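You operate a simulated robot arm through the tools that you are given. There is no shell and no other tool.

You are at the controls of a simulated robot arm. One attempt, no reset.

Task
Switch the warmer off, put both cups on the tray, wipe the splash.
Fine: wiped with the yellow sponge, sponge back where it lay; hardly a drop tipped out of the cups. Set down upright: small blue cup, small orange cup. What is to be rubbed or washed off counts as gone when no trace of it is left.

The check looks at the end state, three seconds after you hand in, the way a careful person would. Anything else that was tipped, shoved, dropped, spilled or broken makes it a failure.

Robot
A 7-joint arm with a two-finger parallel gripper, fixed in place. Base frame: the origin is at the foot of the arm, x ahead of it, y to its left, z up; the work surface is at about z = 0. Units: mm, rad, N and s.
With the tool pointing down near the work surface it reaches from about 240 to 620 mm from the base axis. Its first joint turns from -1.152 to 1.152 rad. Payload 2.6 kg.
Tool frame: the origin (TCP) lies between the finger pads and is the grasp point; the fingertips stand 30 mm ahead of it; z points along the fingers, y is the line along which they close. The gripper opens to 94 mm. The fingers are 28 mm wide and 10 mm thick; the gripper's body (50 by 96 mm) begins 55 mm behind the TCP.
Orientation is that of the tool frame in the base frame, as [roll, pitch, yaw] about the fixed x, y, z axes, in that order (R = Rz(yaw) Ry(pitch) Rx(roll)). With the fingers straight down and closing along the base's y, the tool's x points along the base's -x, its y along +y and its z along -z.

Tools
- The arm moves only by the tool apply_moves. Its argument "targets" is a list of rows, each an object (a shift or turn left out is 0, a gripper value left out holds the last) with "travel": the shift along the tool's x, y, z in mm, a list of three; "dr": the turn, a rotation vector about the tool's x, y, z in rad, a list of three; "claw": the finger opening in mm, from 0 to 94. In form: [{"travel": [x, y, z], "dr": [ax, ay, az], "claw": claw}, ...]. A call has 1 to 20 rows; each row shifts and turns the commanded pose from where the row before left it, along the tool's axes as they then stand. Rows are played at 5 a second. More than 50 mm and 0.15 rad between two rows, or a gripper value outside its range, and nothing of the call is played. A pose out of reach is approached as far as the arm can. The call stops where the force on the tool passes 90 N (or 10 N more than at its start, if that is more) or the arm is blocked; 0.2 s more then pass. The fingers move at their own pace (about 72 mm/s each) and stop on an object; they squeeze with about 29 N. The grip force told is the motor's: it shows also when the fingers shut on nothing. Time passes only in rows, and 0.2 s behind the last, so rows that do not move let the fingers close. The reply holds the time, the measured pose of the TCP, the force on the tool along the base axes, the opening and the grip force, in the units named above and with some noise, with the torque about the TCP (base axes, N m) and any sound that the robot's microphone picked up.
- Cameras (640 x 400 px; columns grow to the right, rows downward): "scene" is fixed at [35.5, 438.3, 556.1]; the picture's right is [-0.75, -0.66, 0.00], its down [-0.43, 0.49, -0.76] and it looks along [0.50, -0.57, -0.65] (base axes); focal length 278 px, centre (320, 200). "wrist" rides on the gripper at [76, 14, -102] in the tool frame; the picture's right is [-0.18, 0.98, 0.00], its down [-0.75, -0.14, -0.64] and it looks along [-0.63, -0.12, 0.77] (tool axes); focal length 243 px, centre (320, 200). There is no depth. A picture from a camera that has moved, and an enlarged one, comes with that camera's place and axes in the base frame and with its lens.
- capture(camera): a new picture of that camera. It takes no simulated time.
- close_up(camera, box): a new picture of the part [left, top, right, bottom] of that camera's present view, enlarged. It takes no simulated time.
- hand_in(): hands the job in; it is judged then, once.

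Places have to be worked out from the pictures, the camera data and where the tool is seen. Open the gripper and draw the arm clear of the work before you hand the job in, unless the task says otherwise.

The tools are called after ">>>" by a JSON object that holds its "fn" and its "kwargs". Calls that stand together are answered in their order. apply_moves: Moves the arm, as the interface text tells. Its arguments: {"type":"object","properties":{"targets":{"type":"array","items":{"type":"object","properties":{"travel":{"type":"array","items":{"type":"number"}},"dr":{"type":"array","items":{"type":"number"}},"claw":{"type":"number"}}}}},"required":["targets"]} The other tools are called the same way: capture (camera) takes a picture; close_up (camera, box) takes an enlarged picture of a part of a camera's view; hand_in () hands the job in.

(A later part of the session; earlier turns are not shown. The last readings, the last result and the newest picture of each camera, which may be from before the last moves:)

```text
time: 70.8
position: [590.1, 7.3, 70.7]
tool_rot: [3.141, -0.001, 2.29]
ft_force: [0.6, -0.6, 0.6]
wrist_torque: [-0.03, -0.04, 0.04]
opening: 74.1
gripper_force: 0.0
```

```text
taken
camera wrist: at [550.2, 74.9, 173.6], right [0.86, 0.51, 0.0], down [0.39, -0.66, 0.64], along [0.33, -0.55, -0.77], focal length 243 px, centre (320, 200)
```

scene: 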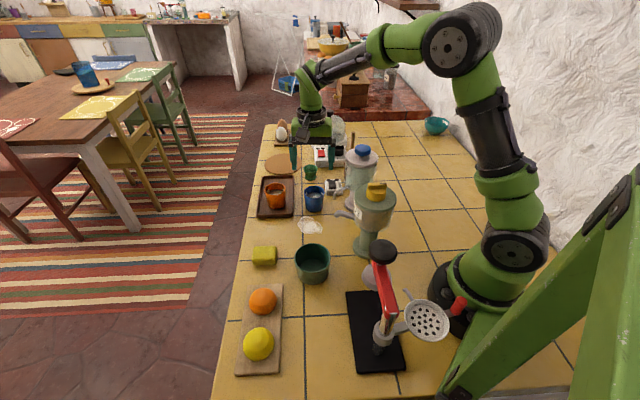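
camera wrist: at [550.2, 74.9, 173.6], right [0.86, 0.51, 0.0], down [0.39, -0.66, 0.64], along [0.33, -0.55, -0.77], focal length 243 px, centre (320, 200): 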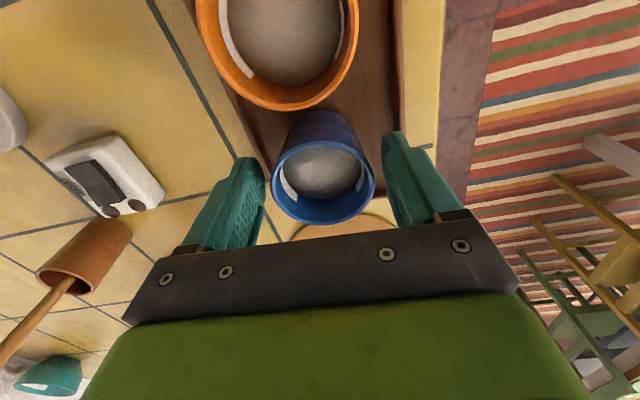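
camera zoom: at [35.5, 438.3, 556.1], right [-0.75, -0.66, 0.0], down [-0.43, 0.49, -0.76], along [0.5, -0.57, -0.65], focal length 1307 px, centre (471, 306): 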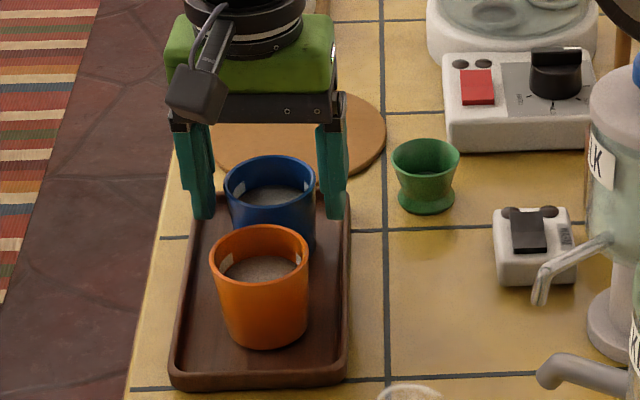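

Both cups stand upright on the tray. I rise straight up and move along the tray axis to above the sponge, which lies that way, for a close look.

>>> {"fn": "apply_moves", "kwargs": {"targets": [{"travel": [0, 0, -10]}, {"travel": [0, 0, -30]}, {"travel": [0, 0, -40]}, {"travel": [0, 0, -40]}, {"travel": [0, 0, -20]}, {"travel": [44.6, -0.3, 0]}, {"travel": [44.6, -0.3, 0]}, {"travel": [44.6, -0.3, 0]}, {"travel": [44.6, -0.3, 0]}, {"travel": [44.6, -0.3, 0]}, {"travel": [44.6, -0.3, 0]}, {"travel": [0, 0, 0]}]}}

>>> {"fn": "capture", "kwargs": {"camera": "wrist"}}

>>> {"fn": "capture", "kwargs": {"camera": "scene"}}

```text
time: 73.4
position: [410.6, 207.8, 213.2]
tool_rot: [3.141, 0.0, 2.292]
ft_force: [-0.5, 0.2, -1.4]
wrist_torque: [-0.05, 0.01, 0.0]
opening: 73.9
gripper_force: 0.1
```

```text
taken
camera wrist: at [371.5, 274.7, 314.5], right [0.86, 0.51, 0.0], down [0.39, -0.66, 0.64], along [0.33, -0.55, -0.77], focal length 243 px, centre (320, 200)
```

wrist: 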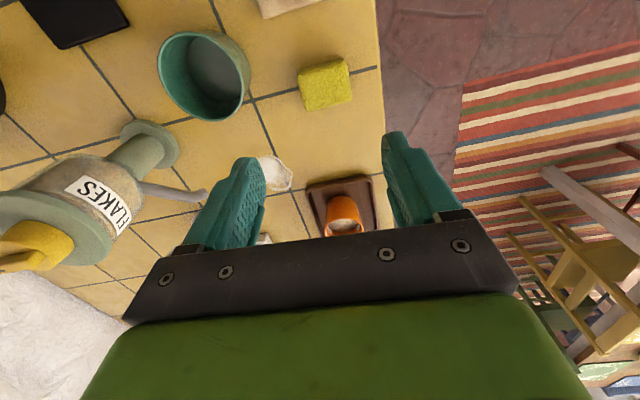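

```text
taken
```

scene: 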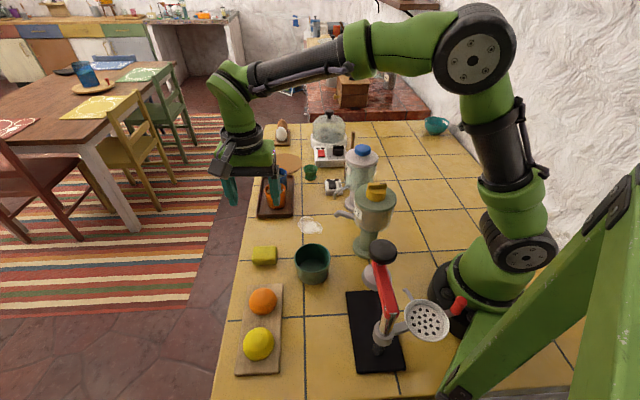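

>>> {"fn": "close_up", "kwargs": {"camera": "wrist", "box": [277, 40, 373, 120]}}

>>> {"fn": "close_up", "kwargs": {"camera": "scene", "box": [232, 230, 296, 280]}}

>>> {"fn": "close_up", "kwargs": {"camera": "scene", "box": [280, 200, 344, 250]}}

```text
5.00 times, centred on (325, 80) of wrist
camera zoom: at [371.5, 274.7, 314.5], right [0.86, 0.51, 0.0], down [0.39, -0.66, 0.64], along [0.33, -0.55, -0.77], focal length 1213 px, centre (295, 800)
```

zoom: 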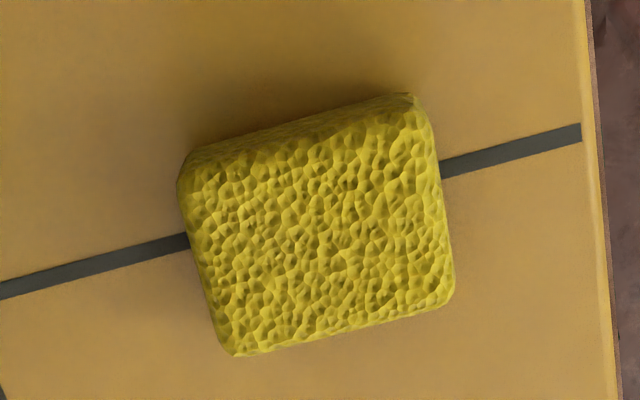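

```text
8.00 times, centred on (264, 255) of scene
camera zoom: at [35.5, 438.4, 556.1], right [-0.75, -0.66, 0.0], down [-0.43, 0.49, -0.76], along [0.5, -0.57, -0.65], focal length 2222 px, centre (768, -240)
```

zoom: 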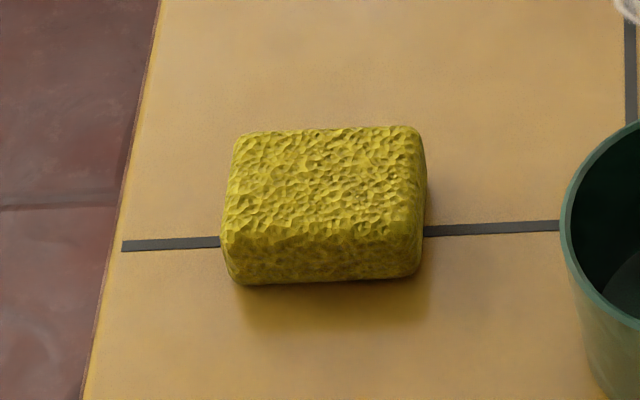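

```text
8.00 times, centred on (312, 225) of scene
camera zoom: at [35.5, 438.4, 556.1], right [-0.75, -0.66, 0.0], down [-0.43, 0.49, -0.76], along [0.5, -0.57, -0.65], focal length 2222 px, centre (384, 0)
```

zoom: 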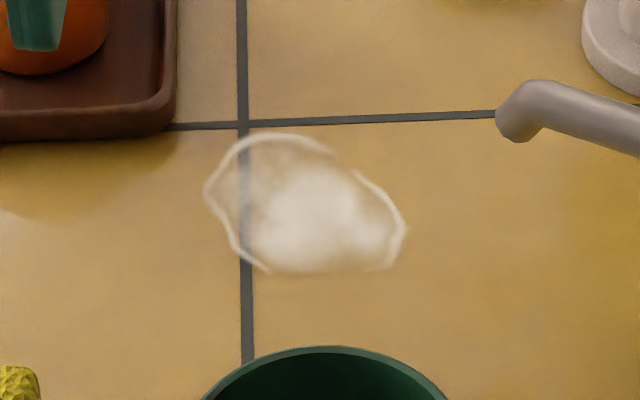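

The sponge lies at about (414.5,210), turned 45° like the tiles, ~55×47×25 mm; the splash spans roughly x 370–450, y 27–87. To keep camera and hand clear of the FLAKES chute while wiping I want the hand turned to about -135° yaw, so I test that turn here in free air.

>>> {"fn": "apply_moves", "kwargs": {"targets": [{"dr": [0, 0, 0.137]}, {"dr": [0, 0, 0.137]}, {"dr": [0, 0, 0.137]}, {"dr": [0, 0, 0.137]}, {"dr": [0, 0, 0.137]}, {"dr": [0, 0, 0.137]}, {"dr": [0, 0, 0.137]}, {"dr": [0, 0, 0.137]}, {"dr": [0, 0, 0.137]}, {"dr": [0, 0, 0.137]}, {"dr": [0, 0, 0.137]}, {"travel": [0, 0, 0]}]}}

>>> {"fn": "capture", "kwargs": {"camera": "wrist"}}

```text
time: 76.0
position: [412.0, 208.1, 211.6]
tool_rot: [3.141, -0.002, 0.784]
ft_force: [-0.5, 0.4, 0.0]
wrist_torque: [-0.01, -0.01, 0.02]
opening: 74.2
gripper_force: 0.0
```

```text
taken
camera wrist: at [475.9, 251.5, 313.9], right [0.56, -0.83, 0.0], down [-0.63, -0.43, 0.64], along [-0.53, -0.36, -0.77], focal length 243 px, centre (320, 200)
```

wrist: 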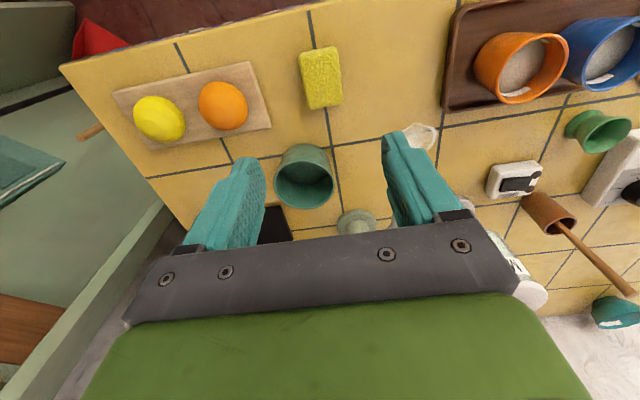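

The turn works. I move over the sponge and descend to about z=90 to align precisely.

>>> {"fn": "apply_moves", "kwargs": {"targets": [{"travel": [2.5, 0.8, 30]}, {"travel": [2.4, 0.7, 30]}, {"travel": [0, 0, 30]}, {"travel": [0, 0, 31]}, {"travel": [0, 0, 0]}]}}

>>> {"fn": "capture", "kwargs": {"camera": "wrist"}}

>>> {"fn": "close_up", "kwargs": {"camera": "wrist", "box": [250, 80, 390, 180]}}

>>> {"fn": "close_up", "kwargs": {"camera": "scene", "box": [216, 210, 312, 285]}}

```text
time: 77.2
position: [417.0, 211.3, 90.4]
tool_rot: [3.14, 0.001, 0.785]
ft_force: [1.1, 0.1, -0.2]
wrist_torque: [0.0, -0.01, 0.02]
opening: 73.7
gripper_force: 0.1
```

```text
taken
camera wrist: at [480.4, 254.0, 192.6], right [0.56, -0.83, 0.0], down [-0.63, -0.43, 0.64], along [-0.53, -0.36, -0.77], focal length 243 px, centre (320, 200)
```

wrist: 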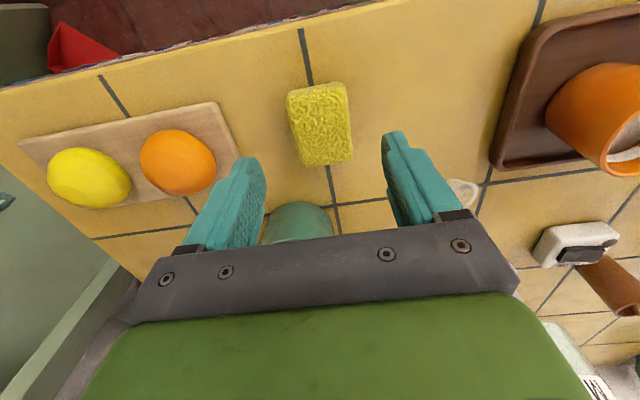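

```text
4.00 times, centred on (320, 130) of wrist
camera zoom: at [480.4, 254.0, 192.6], right [0.56, -0.83, 0.0], down [-0.63, -0.43, 0.64], along [-0.53, -0.36, -0.77], focal length 970 px, centre (320, 480)
```

zoom: 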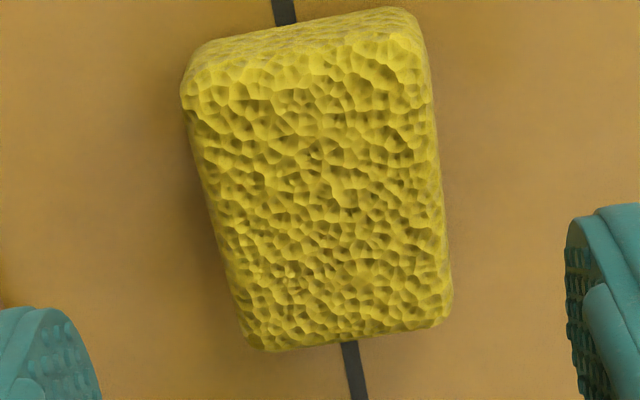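

```text
5.33 times, centred on (264, 248) of scene
camera zoom: at [35.6, 438.3, 556.1], right [-0.75, -0.66, 0.0], down [-0.43, 0.49, -0.76], along [0.5, -0.57, -0.65], focal length 1481 px, centre (619, -53)
```

zoom: 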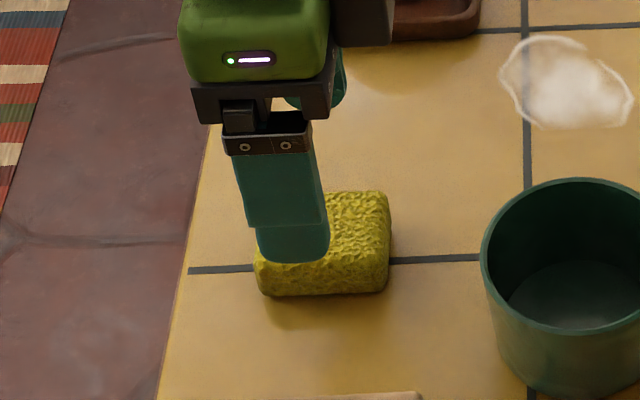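

The sponge sits within about 2–3 mm of the hand's axis and parallel to the fingers. I nudge 2 mm, descend to z≈40 and close gently; I'll return it at exactly this pose later.

>>> {"fn": "apply_moves", "kwargs": {"targets": [{"travel": [2, 1, 15]}, {"travel": [0, 0, 20]}, {"travel": [0, 0, 15.4]}, {"travel": [0, 0, 0]}]}}

>>> {"fn": "capture", "kwargs": {"camera": "wrist"}}

>>> {"fn": "close_up", "kwargs": {"camera": "scene", "box": [216, 210, 312, 285]}}

```text
time: 78.2
position: [418.2, 210.9, 40.7]
tool_rot: [-3.141, -0.001, 0.786]
ft_force: [-0.1, -0.6, 0.7]
wrist_torque: [-0.03, 0.01, 0.01]
opening: 74.1
gripper_force: 0.1
```

```text
taken
camera wrist: at [482.4, 254.8, 142.2], right [0.56, -0.83, 0.0], down [-0.63, -0.43, 0.64], along [-0.53, -0.36, -0.77], focal length 243 px, centre (320, 200)
```

wrist: 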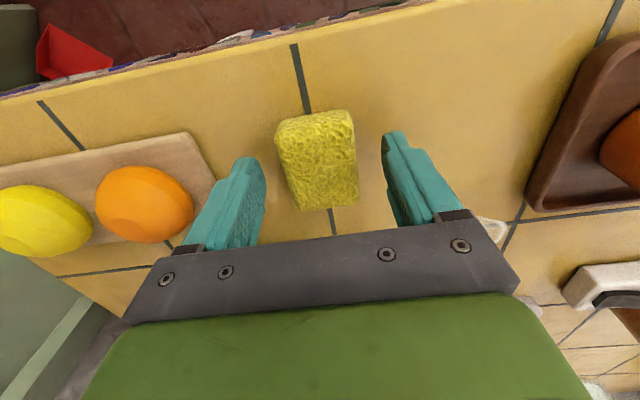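

```text
5.33 times, centred on (264, 248) of scene
camera zoom: at [35.5, 438.3, 556.1], right [-0.75, -0.66, 0.0], down [-0.43, 0.49, -0.76], along [0.5, -0.57, -0.65], focal length 1481 px, centre (619, -53)
```

zoom: 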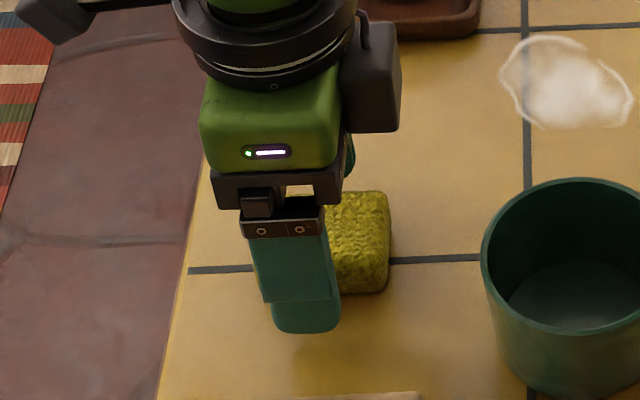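

I zoom in to verify the sponge's position between the fingers before closing.

>>> {"fn": "close_up", "kwargs": {"camera": "wrist", "box": [220, 90, 420, 230]}}

>>> {"fn": "close_up", "kwargs": {"camera": "scene", "box": [240, 225, 304, 275]}}

```text
2.86 times, centred on (320, 160) of wrist
camera zoom: at [482.4, 254.8, 142.2], right [0.56, -0.83, 0.0], down [-0.63, -0.43, 0.64], along [-0.53, -0.36, -0.77], focal length 693 px, centre (320, 314)
```

zoom: 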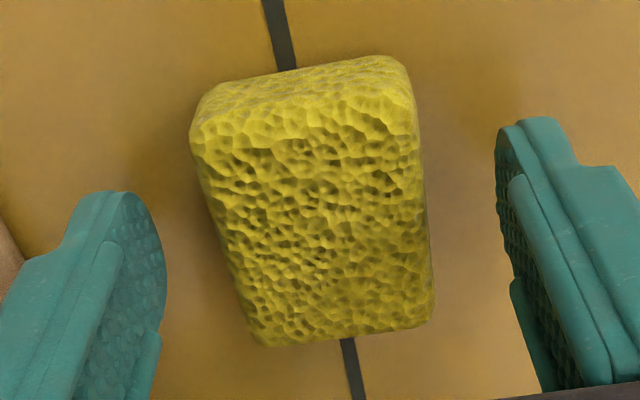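

```text
8.00 times, centred on (272, 250) of scene
camera zoom: at [35.5, 438.3, 556.1], right [-0.75, -0.66, 0.0], down [-0.43, 0.49, -0.76], along [0.5, -0.57, -0.65], focal length 2222 px, centre (704, -200)
```

zoom: 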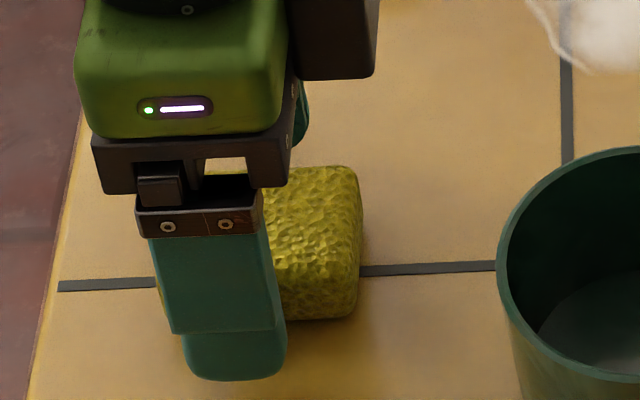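

Sponge centre computes to (418.8,209.9), within 1 mm of the hand. I close slowly on its short sides.

>>> {"fn": "apply_moves", "kwargs": {"targets": [{"claw": 66}, {"claw": 60}, {"claw": 56}, {"claw": 53}, {"claw": 50}, {"claw": 48}, {"claw": 46}, {"claw": 44}, {"claw": 42}, {"claw": 38}, {"claw": 30}, {"claw": 30}]}}

>>> {"fn": "close_up", "kwargs": {"camera": "wrist", "box": [220, 90, 420, 230]}}

>>> {"fn": "close_up", "kwargs": {"camera": "scene", "box": [240, 225, 304, 275]}}

```text
time: 80.8
position: [417.5, 211.4, 41.3]
tool_rot: [3.141, 0.0, 0.786]
ft_force: [0.8, 0.0, 0.4]
wrist_torque: [0.0, 0.0, 0.03]
opening: 42.9
gripper_force: 28.5
```

```text
2.86 times, centred on (320, 160) of wrist
camera zoom: at [482.4, 254.8, 142.5], right [0.56, -0.83, 0.0], down [-0.63, -0.43, 0.64], along [-0.53, -0.36, -0.77], focal length 693 px, centre (320, 314)
```

zoom: 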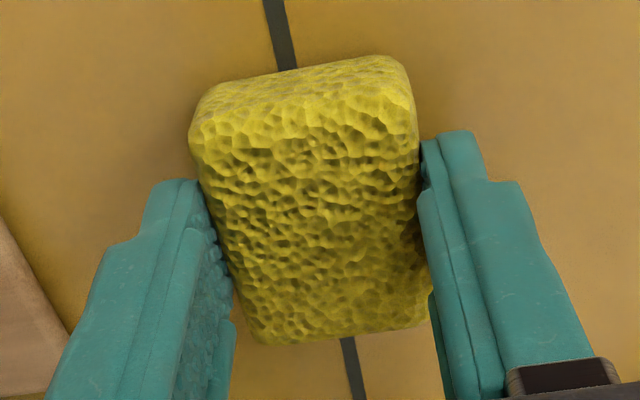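

```text
8.00 times, centred on (272, 250) of scene
camera zoom: at [35.5, 438.3, 556.1], right [-0.75, -0.66, 0.0], down [-0.43, 0.49, -0.76], along [0.5, -0.57, -0.65], focal length 2222 px, centre (704, -200)
```

zoom: 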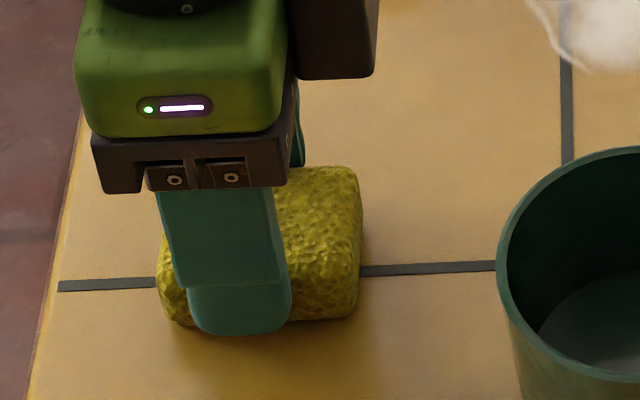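

Sponge gripped at 43 mm without having moved. I lift it 25 mm and carry it to the splash's near corner, then look before lowering.

>>> {"fn": "apply_moves", "kwargs": {"targets": [{"travel": [0, 0, -5]}, {"travel": [0, 0, -10]}, {"travel": [0, 0, -10]}, {"travel": [-26.4, 19.1, 0]}, {"travel": [-26.4, 19.1, 0]}, {"travel": [-26.4, 19.1, 0]}, {"travel": [-26.4, 19.1, 0]}, {"travel": [0, 0, 0]}]}}

>>> {"fn": "capture", "kwargs": {"camera": "wrist"}}

>>> {"fn": "close_up", "kwargs": {"camera": "scene", "box": [240, 160, 368, 260]}}

```text
time: 82.6
position: [398.4, 82.3, 66.4]
tool_rot: [-3.141, 0.001, 0.786]
ft_force: [0.6, 0.5, -0.4]
wrist_torque: [0.03, 0.01, -0.03]
opening: 42.8
gripper_force: 29.6
```

```text
taken
camera wrist: at [462.2, 126.0, 167.9], right [0.57, -0.83, 0.0], down [-0.63, -0.43, 0.64], along [-0.53, -0.36, -0.77], focal length 243 px, centre (320, 200)
```

wrist: 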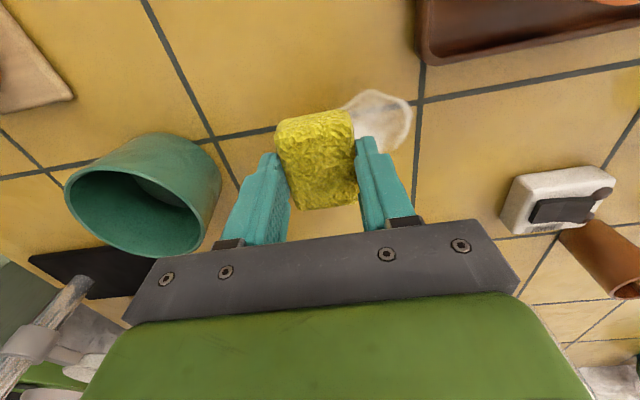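

```text
4.00 times, centred on (304, 210) of scene
camera zoom: at [35.6, 438.3, 556.1], right [-0.75, -0.66, 0.0], down [-0.43, 0.49, -0.76], along [0.5, -0.57, -0.65], focal length 1111 px, centre (384, 160)
```

zoom: 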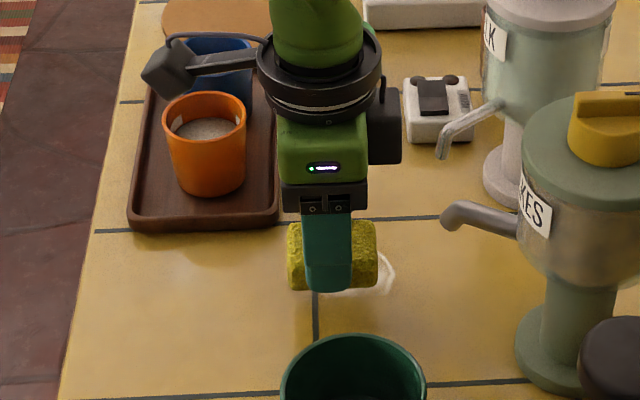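

The hand is over the near corner of the splash as planned, clear of planter and chute. I lower the sponge to the table feeling for contact.

>>> {"fn": "apply_moves", "kwargs": {"targets": [{"travel": [0, 0, 12]}, {"travel": [0, 0, 10]}, {"travel": [0, 0, 1]}, {"travel": [0, 0, 1]}, {"travel": [0, 0, 1]}, {"travel": [0, 0, 0.5]}, {"travel": [0, 0, 0]}]}}

```text
time: 84.2
position: [398.3, 81.4, 39.7]
tool_rot: [-3.141, 0.0, 0.785]
ft_force: [-4.2, 0.1, 8.7]
wrist_torque: [-0.07, 0.18, -0.05]
opening: 42.8
gripper_force: 28.5
```

Pressed on with about 9 N. I wipe the first two strips across the splash.

>>> {"fn": "apply_moves", "kwargs": {"targets": [{"travel": [0, 8, 0]}, {"travel": [0, 10, 0]}, {"travel": [0, 10, 0]}, {"travel": [0, 10, 0]}, {"travel": [0, 10, 0]}, {"travel": [0, 10, 0]}, {"travel": [0, 10, 0]}, {"travel": [-8, 0, 0]}, {"travel": [-9, 0, 0]}, {"travel": [0, -10, 0]}, {"travel": [0, -10, 0]}, {"travel": [0, -10, 0]}, {"travel": [0, -10, 0]}, {"travel": [0, -10, 0]}, {"travel": [0, -10, 0]}, {"travel": [0, -8, 0]}, {"travel": [0, 0, 0]}]}}

>>> {"fn": "close_up", "kwargs": {"camera": "scene", "box": [264, 180, 360, 255]}}

>>> {"fn": "capture", "kwargs": {"camera": "wrist"}}

```text
time: 87.8
position: [385.0, 71.5, 39.9]
tool_rot: [-3.141, -0.002, 0.786]
ft_force: [4.4, -4.5, 11.8]
wrist_torque: [-0.13, -0.16, 0.01]
opening: 42.9
gripper_force: 29.3
```

```text
5.33 times, centred on (312, 218) of scene
camera zoom: at [35.5, 438.3, 556.1], right [-0.75, -0.66, 0.0], down [-0.43, 0.49, -0.76], along [0.5, -0.57, -0.65], focal length 1481 px, centre (363, 107)
```

zoom: 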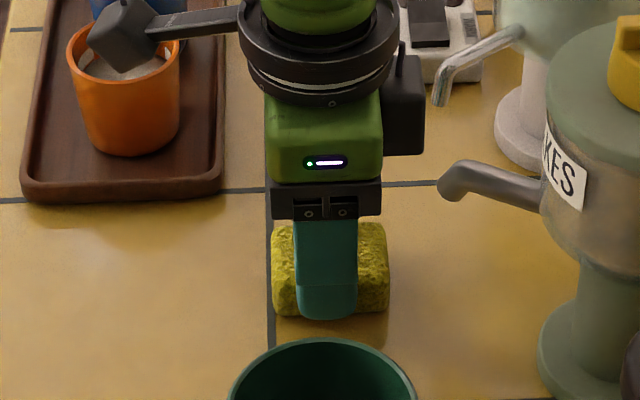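

```text
taken
camera wrist: at [449.5, 114.1, 142.1], right [0.56, -0.83, 0.0], down [-0.63, -0.43, 0.64], along [-0.53, -0.36, -0.77], focal length 243 px, centre (320, 200)
```

wrist: 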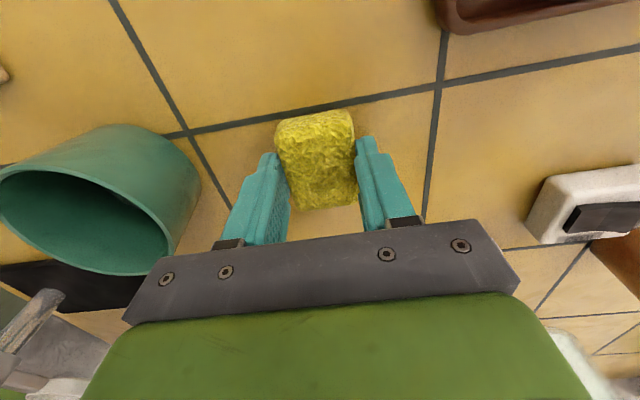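

The visible part is clean. I wipe a third strip on the chute side (staying clear of it) and a fourth on the tray side.

>>> {"fn": "apply_moves", "kwargs": {"targets": [{"travel": [-6, 0, 0]}, {"travel": [-6, 0, 0]}, {"travel": [0, 10, 0]}, {"travel": [0, 10, 0]}, {"travel": [0, 10, 0]}, {"travel": [0, 10, 0]}, {"travel": [0, 10, 0]}, {"travel": [8, 0, 0]}, {"travel": [10, 0, 0]}, {"travel": [10, 0, 0]}, {"travel": [9, -10, 0]}, {"travel": [0, -10, 0]}, {"travel": [0, -10, 0]}, {"travel": [0, -10, 0]}, {"travel": [0, -10, 0]}, {"travel": [0, 0, 0]}]}}

>>> {"fn": "capture", "kwargs": {"camera": "wrist"}}

>>> {"fn": "close_up", "kwargs": {"camera": "scene", "box": [264, 180, 360, 255]}}

```text
time: 91.2
position: [403.9, 87.5, 39.7]
tool_rot: [-3.142, 0.0, 0.786]
ft_force: [0.1, -0.5, -0.4]
wrist_torque: [0.01, -0.01, -0.01]
opening: 42.6
gripper_force: 29.2
```

```text
taken
camera wrist: at [467.2, 131.9, 142.4], right [0.56, -0.83, 0.0], down [-0.63, -0.43, 0.64], along [-0.53, -0.36, -0.77], focal length 243 px, centre (320, 200)
```

wrist: 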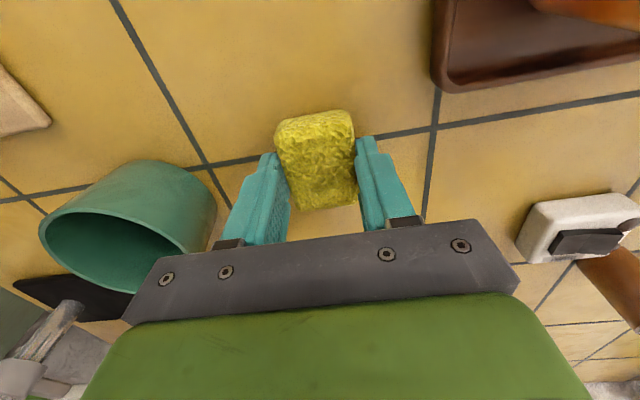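

```text
5.33 times, centred on (312, 218) of scene
camera zoom: at [35.5, 438.3, 556.1], right [-0.75, -0.66, 0.0], down [-0.43, 0.49, -0.76], along [0.5, -0.57, -0.65], focal length 1481 px, centre (363, 107)
```

zoom: 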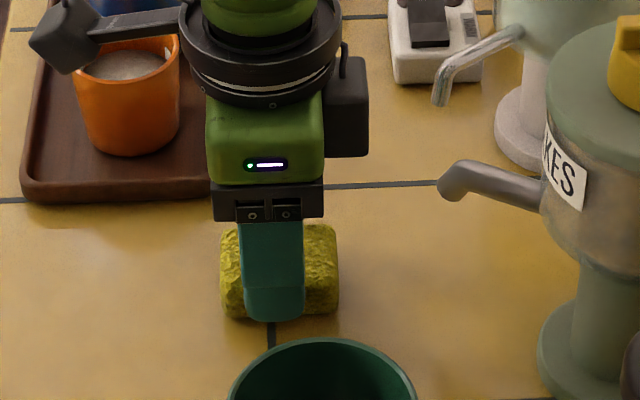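

Contact force has dropped to zero at the end here, so the last strips may have been lightly pressed. I lift and move aside to inspect the whole area.

>>> {"fn": "apply_moves", "kwargs": {"targets": [{"travel": [0, 0, -10]}, {"travel": [0, 0, -15]}, {"travel": [30, -25, 0]}, {"travel": [30, -25, 0]}, {"travel": [0, 0, 0]}]}}

>>> {"fn": "close_up", "kwargs": {"camera": "scene", "box": [272, 190, 352, 250]}}

>>> {"fn": "capture", "kwargs": {"camera": "wrist"}}

>>> {"fn": "capture", "kwargs": {"camera": "scene"}}

```text
time: 92.4
position: [411.5, 165.7, 65.9]
tool_rot: [-3.141, 0.0, 0.785]
ft_force: [-0.4, 1.3, -0.3]
wrist_torque: [0.02, 0.02, -0.04]
opening: 42.6
gripper_force: 28.6
```

```text
6.67 times, centred on (312, 220) of scene
camera zoom: at [35.5, 438.4, 556.1], right [-0.75, -0.66, 0.0], down [-0.43, 0.49, -0.76], along [0.5, -0.57, -0.65], focal length 1852 px, centre (373, 67)
```

zoom: 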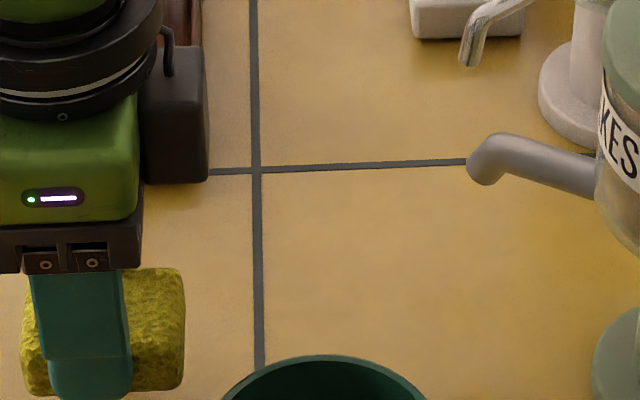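

```text
taken
camera wrist: at [475.0, 209.7, 167.1], right [0.56, -0.83, 0.0], down [-0.63, -0.43, 0.64], along [-0.53, -0.36, -0.77], focal length 243 px, centre (320, 200)
```

wrist: 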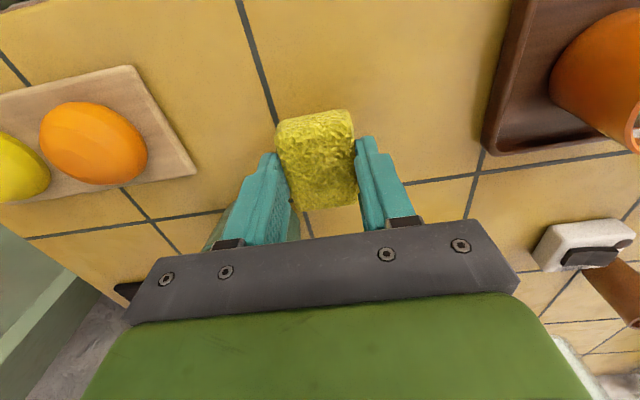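

```text
taken
```

scene: 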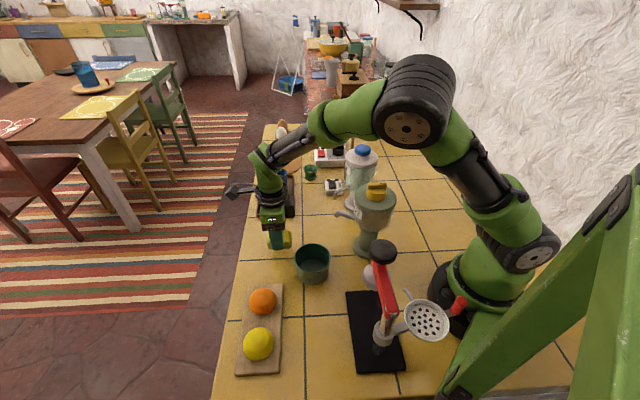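

The area looks clean from the scene camera, though part is hidden. With the sponge still in hand I rise above the spot for a top view with the wrist camera.

>>> {"fn": "apply_moves", "kwargs": {"targets": [{"travel": [-20, 19.5, -33.5]}, {"travel": [-20, 19.5, -33.5]}, {"travel": [-20, 19.5, -33.5]}, {"travel": [-20, 19.5, -33.5]}, {"travel": [0, 0, 0]}]}}

>>> {"fn": "capture", "kwargs": {"camera": "wrist"}}

>>> {"fn": "close_up", "kwargs": {"camera": "wrist", "box": [240, 20, 400, 120]}}

>>> {"fn": "close_up", "kwargs": {"camera": "scene", "box": [272, 190, 352, 250]}}

```text
time: 93.6
position: [408.6, 53.7, 198.2]
tool_rot: [-3.141, 0.0, 0.785]
ft_force: [-0.4, -0.4, -0.9]
wrist_torque: [0.02, -0.02, 0.02]
opening: 42.5
gripper_force: 29.3
```

```text
taken
camera wrist: at [473.3, 97.7, 301.3], right [0.57, -0.82, 0.0], down [-0.63, -0.43, 0.64], along [-0.53, -0.36, -0.77], focal length 243 px, centre (320, 200)
```

wrist: 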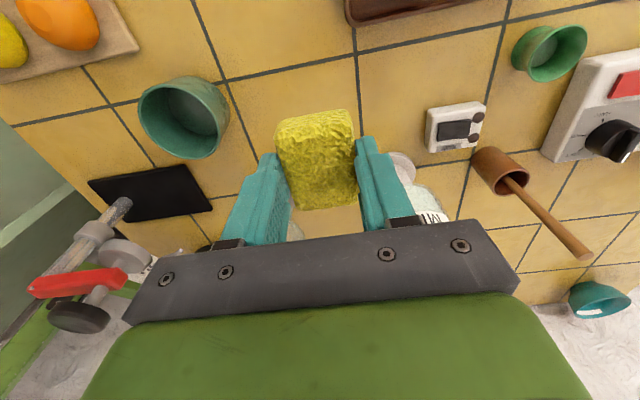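

```text
4.00 times, centred on (320, 70) of wrist
camera zoom: at [473.3, 97.7, 301.3], right [0.57, -0.82, 0.0], down [-0.63, -0.43, 0.64], along [-0.53, -0.36, -0.77], focal length 970 px, centre (320, 720)
```

zoom: 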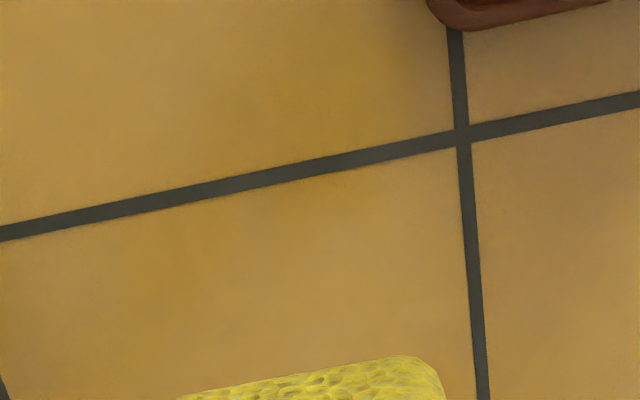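

```text
6.67 times, centred on (312, 220) of scene
camera zoom: at [35.6, 438.3, 556.1], right [-0.75, -0.66, 0.0], down [-0.43, 0.49, -0.76], along [0.5, -0.57, -0.65], focal length 1852 px, centre (373, 67)
```

zoom: 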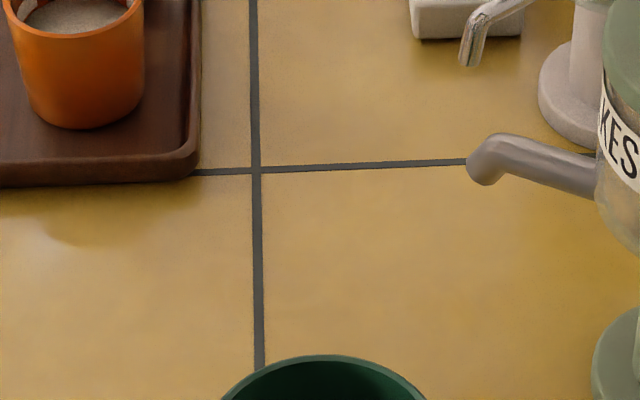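

Both views show the splash gone. I check at a stronger enlargement for faint leftovers before returning the sponge.

>>> {"fn": "close_up", "kwargs": {"camera": "scene", "box": [290, 208, 338, 238]}}

>>> {"fn": "close_up", "kwargs": {"camera": "wrist", "box": [260, 40, 370, 110]}}

```text
13.33 times, centred on (314, 223) of scene
camera zoom: at [35.6, 438.3, 556.1], right [-0.75, -0.66, 0.0], down [-0.43, 0.49, -0.76], along [0.5, -0.57, -0.65], focal length 3703 px, centre (400, -107)
```

zoom: 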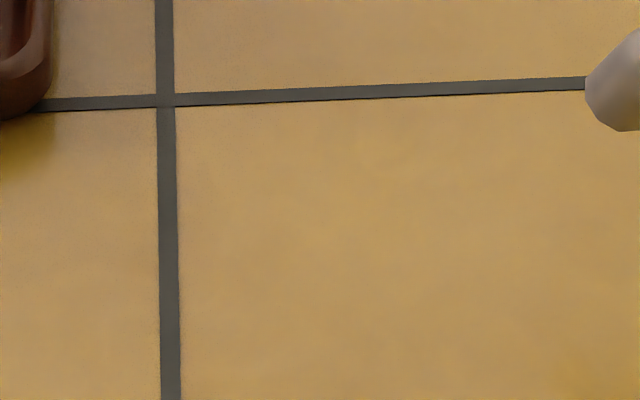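

```text
5.71 times, centred on (315, 75) of wrist
camera zoom: at [473.3, 97.7, 301.3], right [0.57, -0.82, 0.0], down [-0.63, -0.43, 0.64], along [-0.53, -0.36, -0.77], focal length 1386 px, centre (349, 914)
```

zoom: 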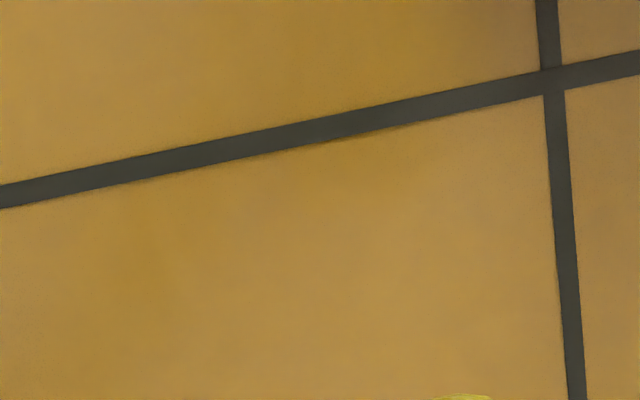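

No trace is left. I carry the sponge back to its original place by exactly reversing the displacement, stopping 25 mm above the table.

>>> {"fn": "apply_moves", "kwargs": {"targets": [{"travel": [23.52, -20.88, 26.5]}, {"travel": [23.52, -20.88, 26.5]}, {"travel": [23.52, -20.88, 26.5]}, {"travel": [23.52, -20.88, 26.5]}, {"travel": [23.52, -20.88, 26.5]}, {"travel": [0, 0, 0]}]}}

>>> {"fn": "close_up", "kwargs": {"camera": "wrist", "box": [220, 90, 420, 230]}}

>>> {"fn": "close_up", "kwargs": {"camera": "scene", "box": [240, 225, 304, 275]}}

```text
time: 95.0
position: [420.4, 211.4, 66.2]
tool_rot: [3.141, 0.0, 0.786]
ft_force: [-0.6, -0.5, -0.9]
wrist_torque: [0.02, 0.0, -0.01]
opening: 42.8
gripper_force: 28.6
```

```text
2.86 times, centred on (320, 160) of wrist
camera zoom: at [483.0, 255.5, 169.1], right [0.56, -0.83, 0.0], down [-0.63, -0.43, 0.64], along [-0.53, -0.36, -0.77], focal length 693 px, centre (320, 314)
```

zoom: 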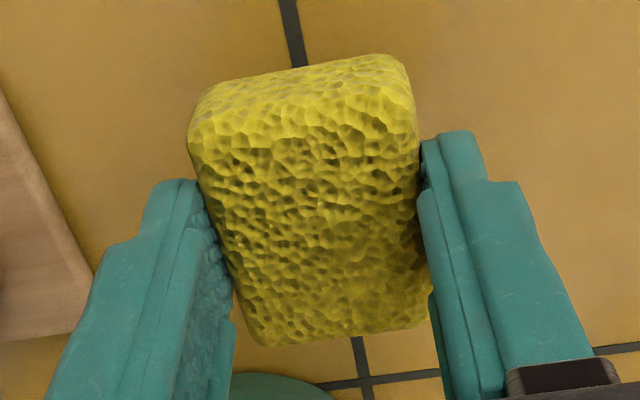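

```text
8.00 times, centred on (272, 250) of scene
camera zoom: at [35.5, 438.4, 556.1], right [-0.75, -0.66, 0.0], down [-0.43, 0.49, -0.76], along [0.5, -0.57, -0.65], focal length 2222 px, centre (704, -200)
```

zoom: 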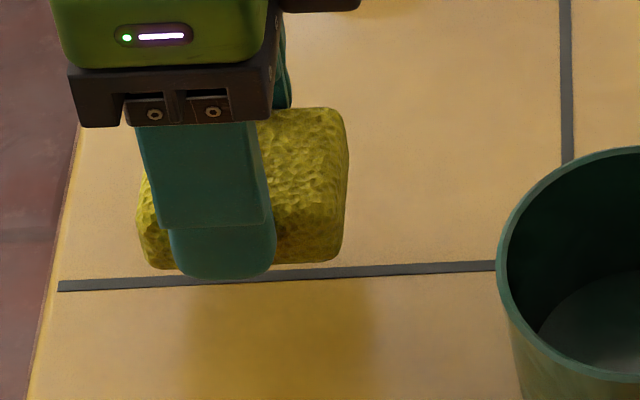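

The sponge sits unchanged in the fingers and the hand is back above its spot. I lower it and feel for contact.

>>> {"fn": "apply_moves", "kwargs": {"targets": [{"travel": [0, 0, 10]}, {"travel": [0, 0, 10]}, {"travel": [0, 0, 4]}, {"travel": [0, 0, 0.7]}, {"travel": [0, 0, 0]}]}}

>>> {"fn": "close_up", "kwargs": {"camera": "scene", "box": [240, 225, 304, 275]}}

>>> {"fn": "close_up", "kwargs": {"camera": "wrist", "box": [220, 90, 420, 230]}}

```text
time: 96.2
position: [419.2, 210.2, 41.6]
tool_rot: [-3.14, -0.001, 0.785]
ft_force: [0.9, -0.2, 0.1]
wrist_torque: [0.02, 0.0, 0.0]
opening: 42.9
gripper_force: 29.6
```

```text
8.00 times, centred on (272, 250) of scene
camera zoom: at [35.6, 438.3, 556.1], right [-0.75, -0.66, 0.0], down [-0.43, 0.49, -0.76], along [0.5, -0.57, -0.65], focal length 2222 px, centre (704, -200)
```

zoom: 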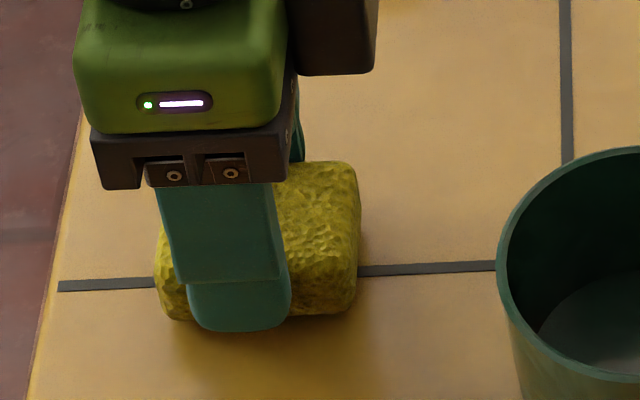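

```text
2.86 times, centred on (320, 160) of wrist
camera zoom: at [482.5, 254.6, 143.9], right [0.56, -0.83, 0.0], down [-0.63, -0.43, 0.64], along [-0.53, -0.36, -0.77], focal length 693 px, centre (320, 314)
```

zoom: 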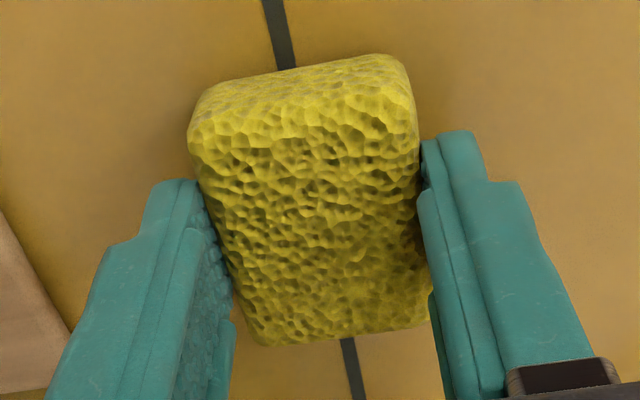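

The view matches the original almost pixel for pixel, about 1 mm above the table. I lower the last bit until it touches.

>>> {"fn": "apply_moves", "kwargs": {"targets": [{"travel": [0, 0, 0.6]}, {"travel": [0, 0, 0.6]}, {"travel": [0, 0, 0.4]}, {"travel": [0, 0, 0]}]}}

```text
time: 97.2
position: [418.3, 210.6, 40.2]
tool_rot: [3.141, 0.0, 0.786]
ft_force: [-0.4, 0.0, -0.6]
wrist_torque: [0.03, 0.0, 0.0]
opening: 42.9
gripper_force: 29.3
```

Still no contact force; two more half-millimetre steps.

>>> {"fn": "apply_moves", "kwargs": {"targets": [{"travel": [0, 0, 0.5]}, {"travel": [0, 0, 0.5]}, {"travel": [0, 0, 0]}]}}

>>> {"fn": "close_up", "kwargs": {"camera": "scene", "box": [240, 225, 304, 275]}}

```text
time: 98.0
position: [418.7, 210.8, 40.3]
tool_rot: [3.141, 0.0, 0.785]
ft_force: [-4.6, -2.7, 8.6]
wrist_torque: [-0.15, 0.15, -0.02]
opening: 42.8
gripper_force: 29.4
```

```text
8.00 times, centred on (272, 250) of scene
camera zoom: at [35.5, 438.3, 556.2], right [-0.75, -0.66, 0.0], down [-0.43, 0.49, -0.76], along [0.5, -0.57, -0.65], focal length 2222 px, centre (704, -200)
```

zoom: 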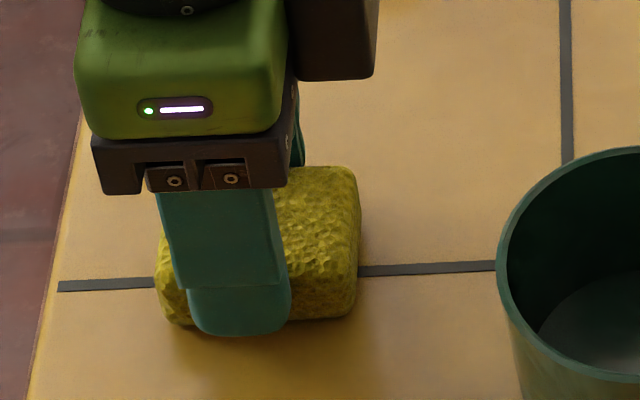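

The sponge is down (8.6 N). I ease off slightly, open slowly, then rise straight up.

>>> {"fn": "apply_moves", "kwargs": {"targets": [{"travel": [0, 0, -0.4]}, {"claw": 44}, {"claw": 46}, {"claw": 48}, {"claw": 51}, {"claw": 55}, {"claw": 60}, {"claw": 66}, {"claw": 74}, {"travel": [0, 0, -10]}, {"travel": [0, 0, -20]}, {"travel": [0, 0, -30]}, {"travel": [0, 0, -40]}, {"travel": [0, 0, -40]}, {"travel": [0, 0, 0]}]}}

>>> {"fn": "close_up", "kwargs": {"camera": "scene", "box": [232, 230, 296, 280]}}

>>> {"fn": "capture", "kwargs": {"camera": "wrist"}}

>>> {"fn": "capture", "kwargs": {"camera": "scene"}}

```text
time: 101.2
position: [418.3, 210.6, 180.9]
tool_rot: [-3.14, 0.001, 0.786]
ft_force: [0.5, 0.4, 0.3]
wrist_torque: [-0.01, 0.03, 0.0]
opening: 73.9
gripper_force: 0.1
```

```text
8.00 times, centred on (264, 255) of scene
camera zoom: at [35.5, 438.3, 556.1], right [-0.75, -0.66, 0.0], down [-0.43, 0.49, -0.76], along [0.5, -0.57, -0.65], focal length 2222 px, centre (768, -240)
```

zoom: 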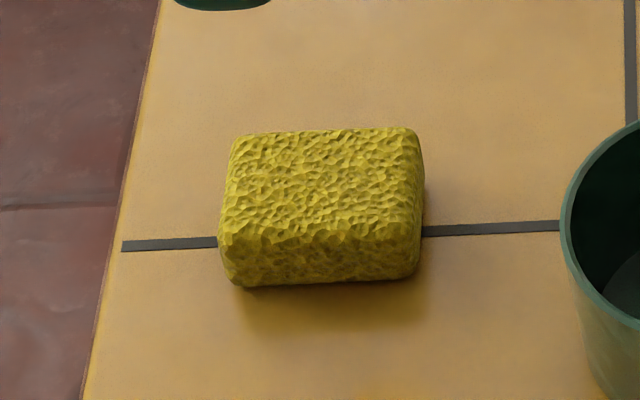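

```text
taken
camera wrist: at [481.4, 255.1, 282.1], right [0.56, -0.83, 0.0], down [-0.63, -0.43, 0.64], along [-0.53, -0.36, -0.77], focal length 243 px, centre (320, 200)
```

wrist: 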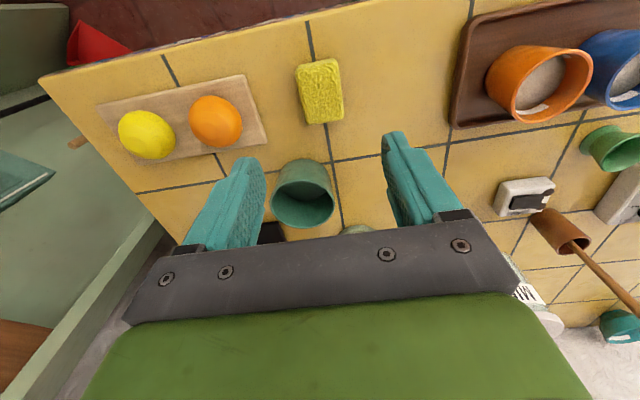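

```text
taken
```

scene: 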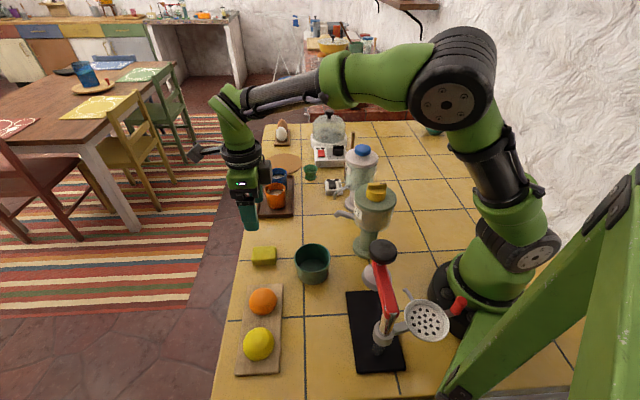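

The sponge lies where it was (within ~1 mm). I raise the hand and retreat to roughly the start pose, then check everything once more.

>>> {"fn": "apply_moves", "kwargs": {"targets": [{"travel": [0, 0, -40], "claw": 90}, {"travel": [0, 0, -40]}, {"travel": [-29.8, 19.9, -15]}, {"travel": [-29.8, 19.9, -15]}, {"travel": [-29.8, 19.9, -15]}, {"travel": [-29.8, 19.9, -15]}, {"travel": [-29.8, 19.9, -10]}, {"travel": [0, 0, 0]}]}}

>>> {"fn": "apply_moves", "kwargs": {"targets": [{"dr": [0, 0, -0.147]}, {"dr": [0, 0, -0.147]}, {"dr": [0, 0, -0.147]}, {"dr": [0, 0, -0.147]}, {"dr": [0, 0, -0.147]}, {"dr": [0, 0, -0.147]}, {"dr": [0, 0, -0.147]}, {"dr": [0, 0, -0.147]}, {"dr": [0, 0, -0.147]}, {"dr": [0, 0, -0.147]}, {"dr": [0, 0, -0.147]}, {"dr": [0, 0, -0.147]}, {"dr": [0, 0, -0.147]}, {"dr": [0, 0, -0.147]}, {"dr": [0, 0, -0.147]}, {"dr": [0, 0, -0.147]}, {"travel": [0, 0, 0]}]}}

>>> {"fn": "capture", "kwargs": {"camera": "scene"}}

>>> {"fn": "capture", "kwargs": {"camera": "wrist"}}

>>> {"fn": "close_up", "kwargs": {"camera": "scene", "box": [248, 150, 360, 220]}}

>>> {"fn": "close_up", "kwargs": {"camera": "scene", "box": [240, 190, 368, 270]}}

```text
time: 103.0
position: [382.4, 35.7, 330.1]
tool_rot: [-3.14, -0.001, 0.784]
ft_force: [0.2, -0.2, 0.1]
wrist_torque: [-0.02, -0.02, 0.0]
opening: 90.1
gripper_force: 0.0
```

```text
time: 106.6
position: [384.6, 33.9, 330.1]
tool_rot: [3.141, 0.0, 3.138]
ft_force: [0.0, -0.5, 1.0]
wrist_torque: [0.01, 0.0, 0.0]
opening: 90.1
gripper_force: 0.0
```

```text
taken
```

scene: 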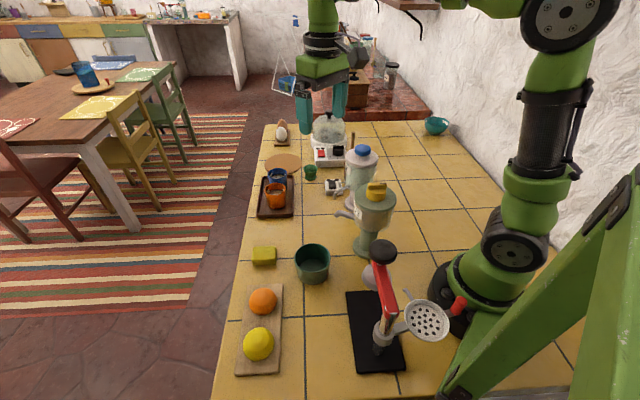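

```text
taken
camera wrist: at [307.4, 49.9, 431.7], right [0.19, 0.98, 0.0], down [0.75, -0.14, 0.64], along [0.63, -0.12, -0.77], focal length 243 px, centre (320, 200)
```

wrist: 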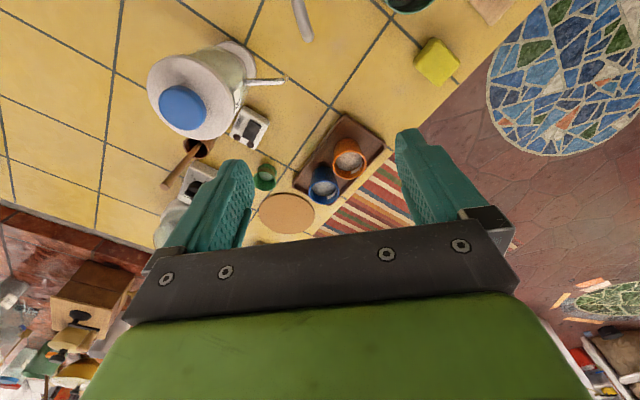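

```text
5.71 times, centred on (304, 185) of scene
camera zoom: at [35.5, 438.3, 556.1], right [-0.75, -0.66, 0.0], down [-0.43, 0.49, -0.76], along [0.5, -0.57, -0.65], focal length 1587 px, centre (411, 286)
```

zoom: 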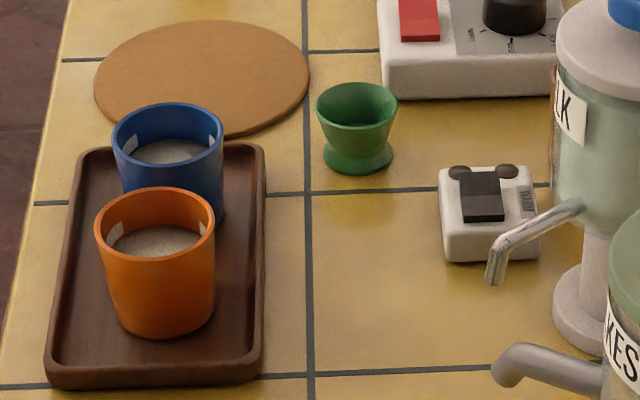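

```text
5.00 times, centred on (304, 230) of scene
camera zoom: at [35.5, 438.3, 556.1], right [-0.75, -0.66, 0.0], down [-0.43, 0.49, -0.76], along [0.5, -0.57, -0.65], focal length 1389 px, centre (400, 50)
```

zoom: 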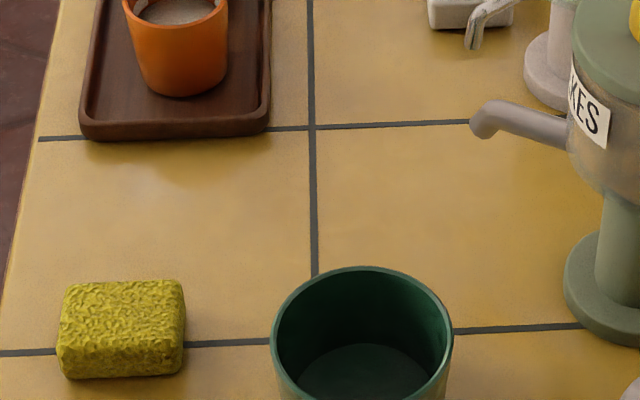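

All looks done: lamps dark, steam gone, splash gone, sponge back. I take a last look at both cups within the tray from the wrist camera.

>>> {"fn": "close_up", "kwargs": {"camera": "wrist", "box": [280, 100, 400, 220]}}

>>> {"fn": "close_up", "kwargs": {"camera": "wrist", "box": [220, 0, 480, 160]}}

```text
3.33 times, centred on (340, 160) of wrist
camera zoom: at [307.4, 49.9, 431.7], right [0.19, 0.98, 0.0], down [0.75, -0.14, 0.64], along [0.63, -0.12, -0.77], focal length 809 px, centre (253, 333)
```

zoom: 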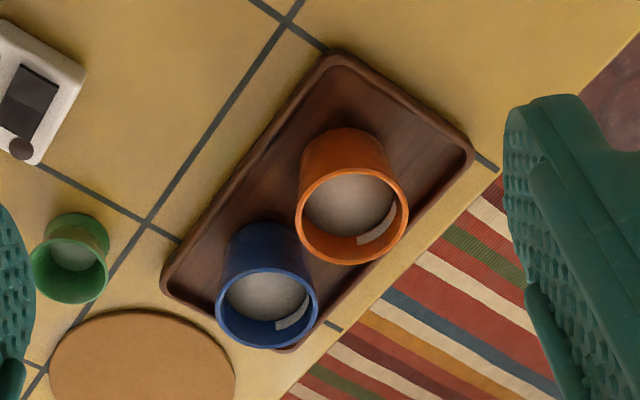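

```text
2.46 times, centred on (350, 80) of wrist
camera zoom: at [307.4, 49.9, 431.7], right [0.19, 0.98, 0.0], down [0.75, -0.14, 0.64], along [0.63, -0.12, -0.77], focal length 597 px, centre (246, 495)
```

zoom: 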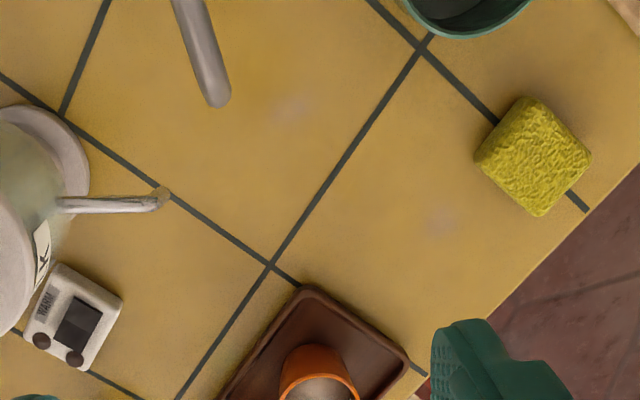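

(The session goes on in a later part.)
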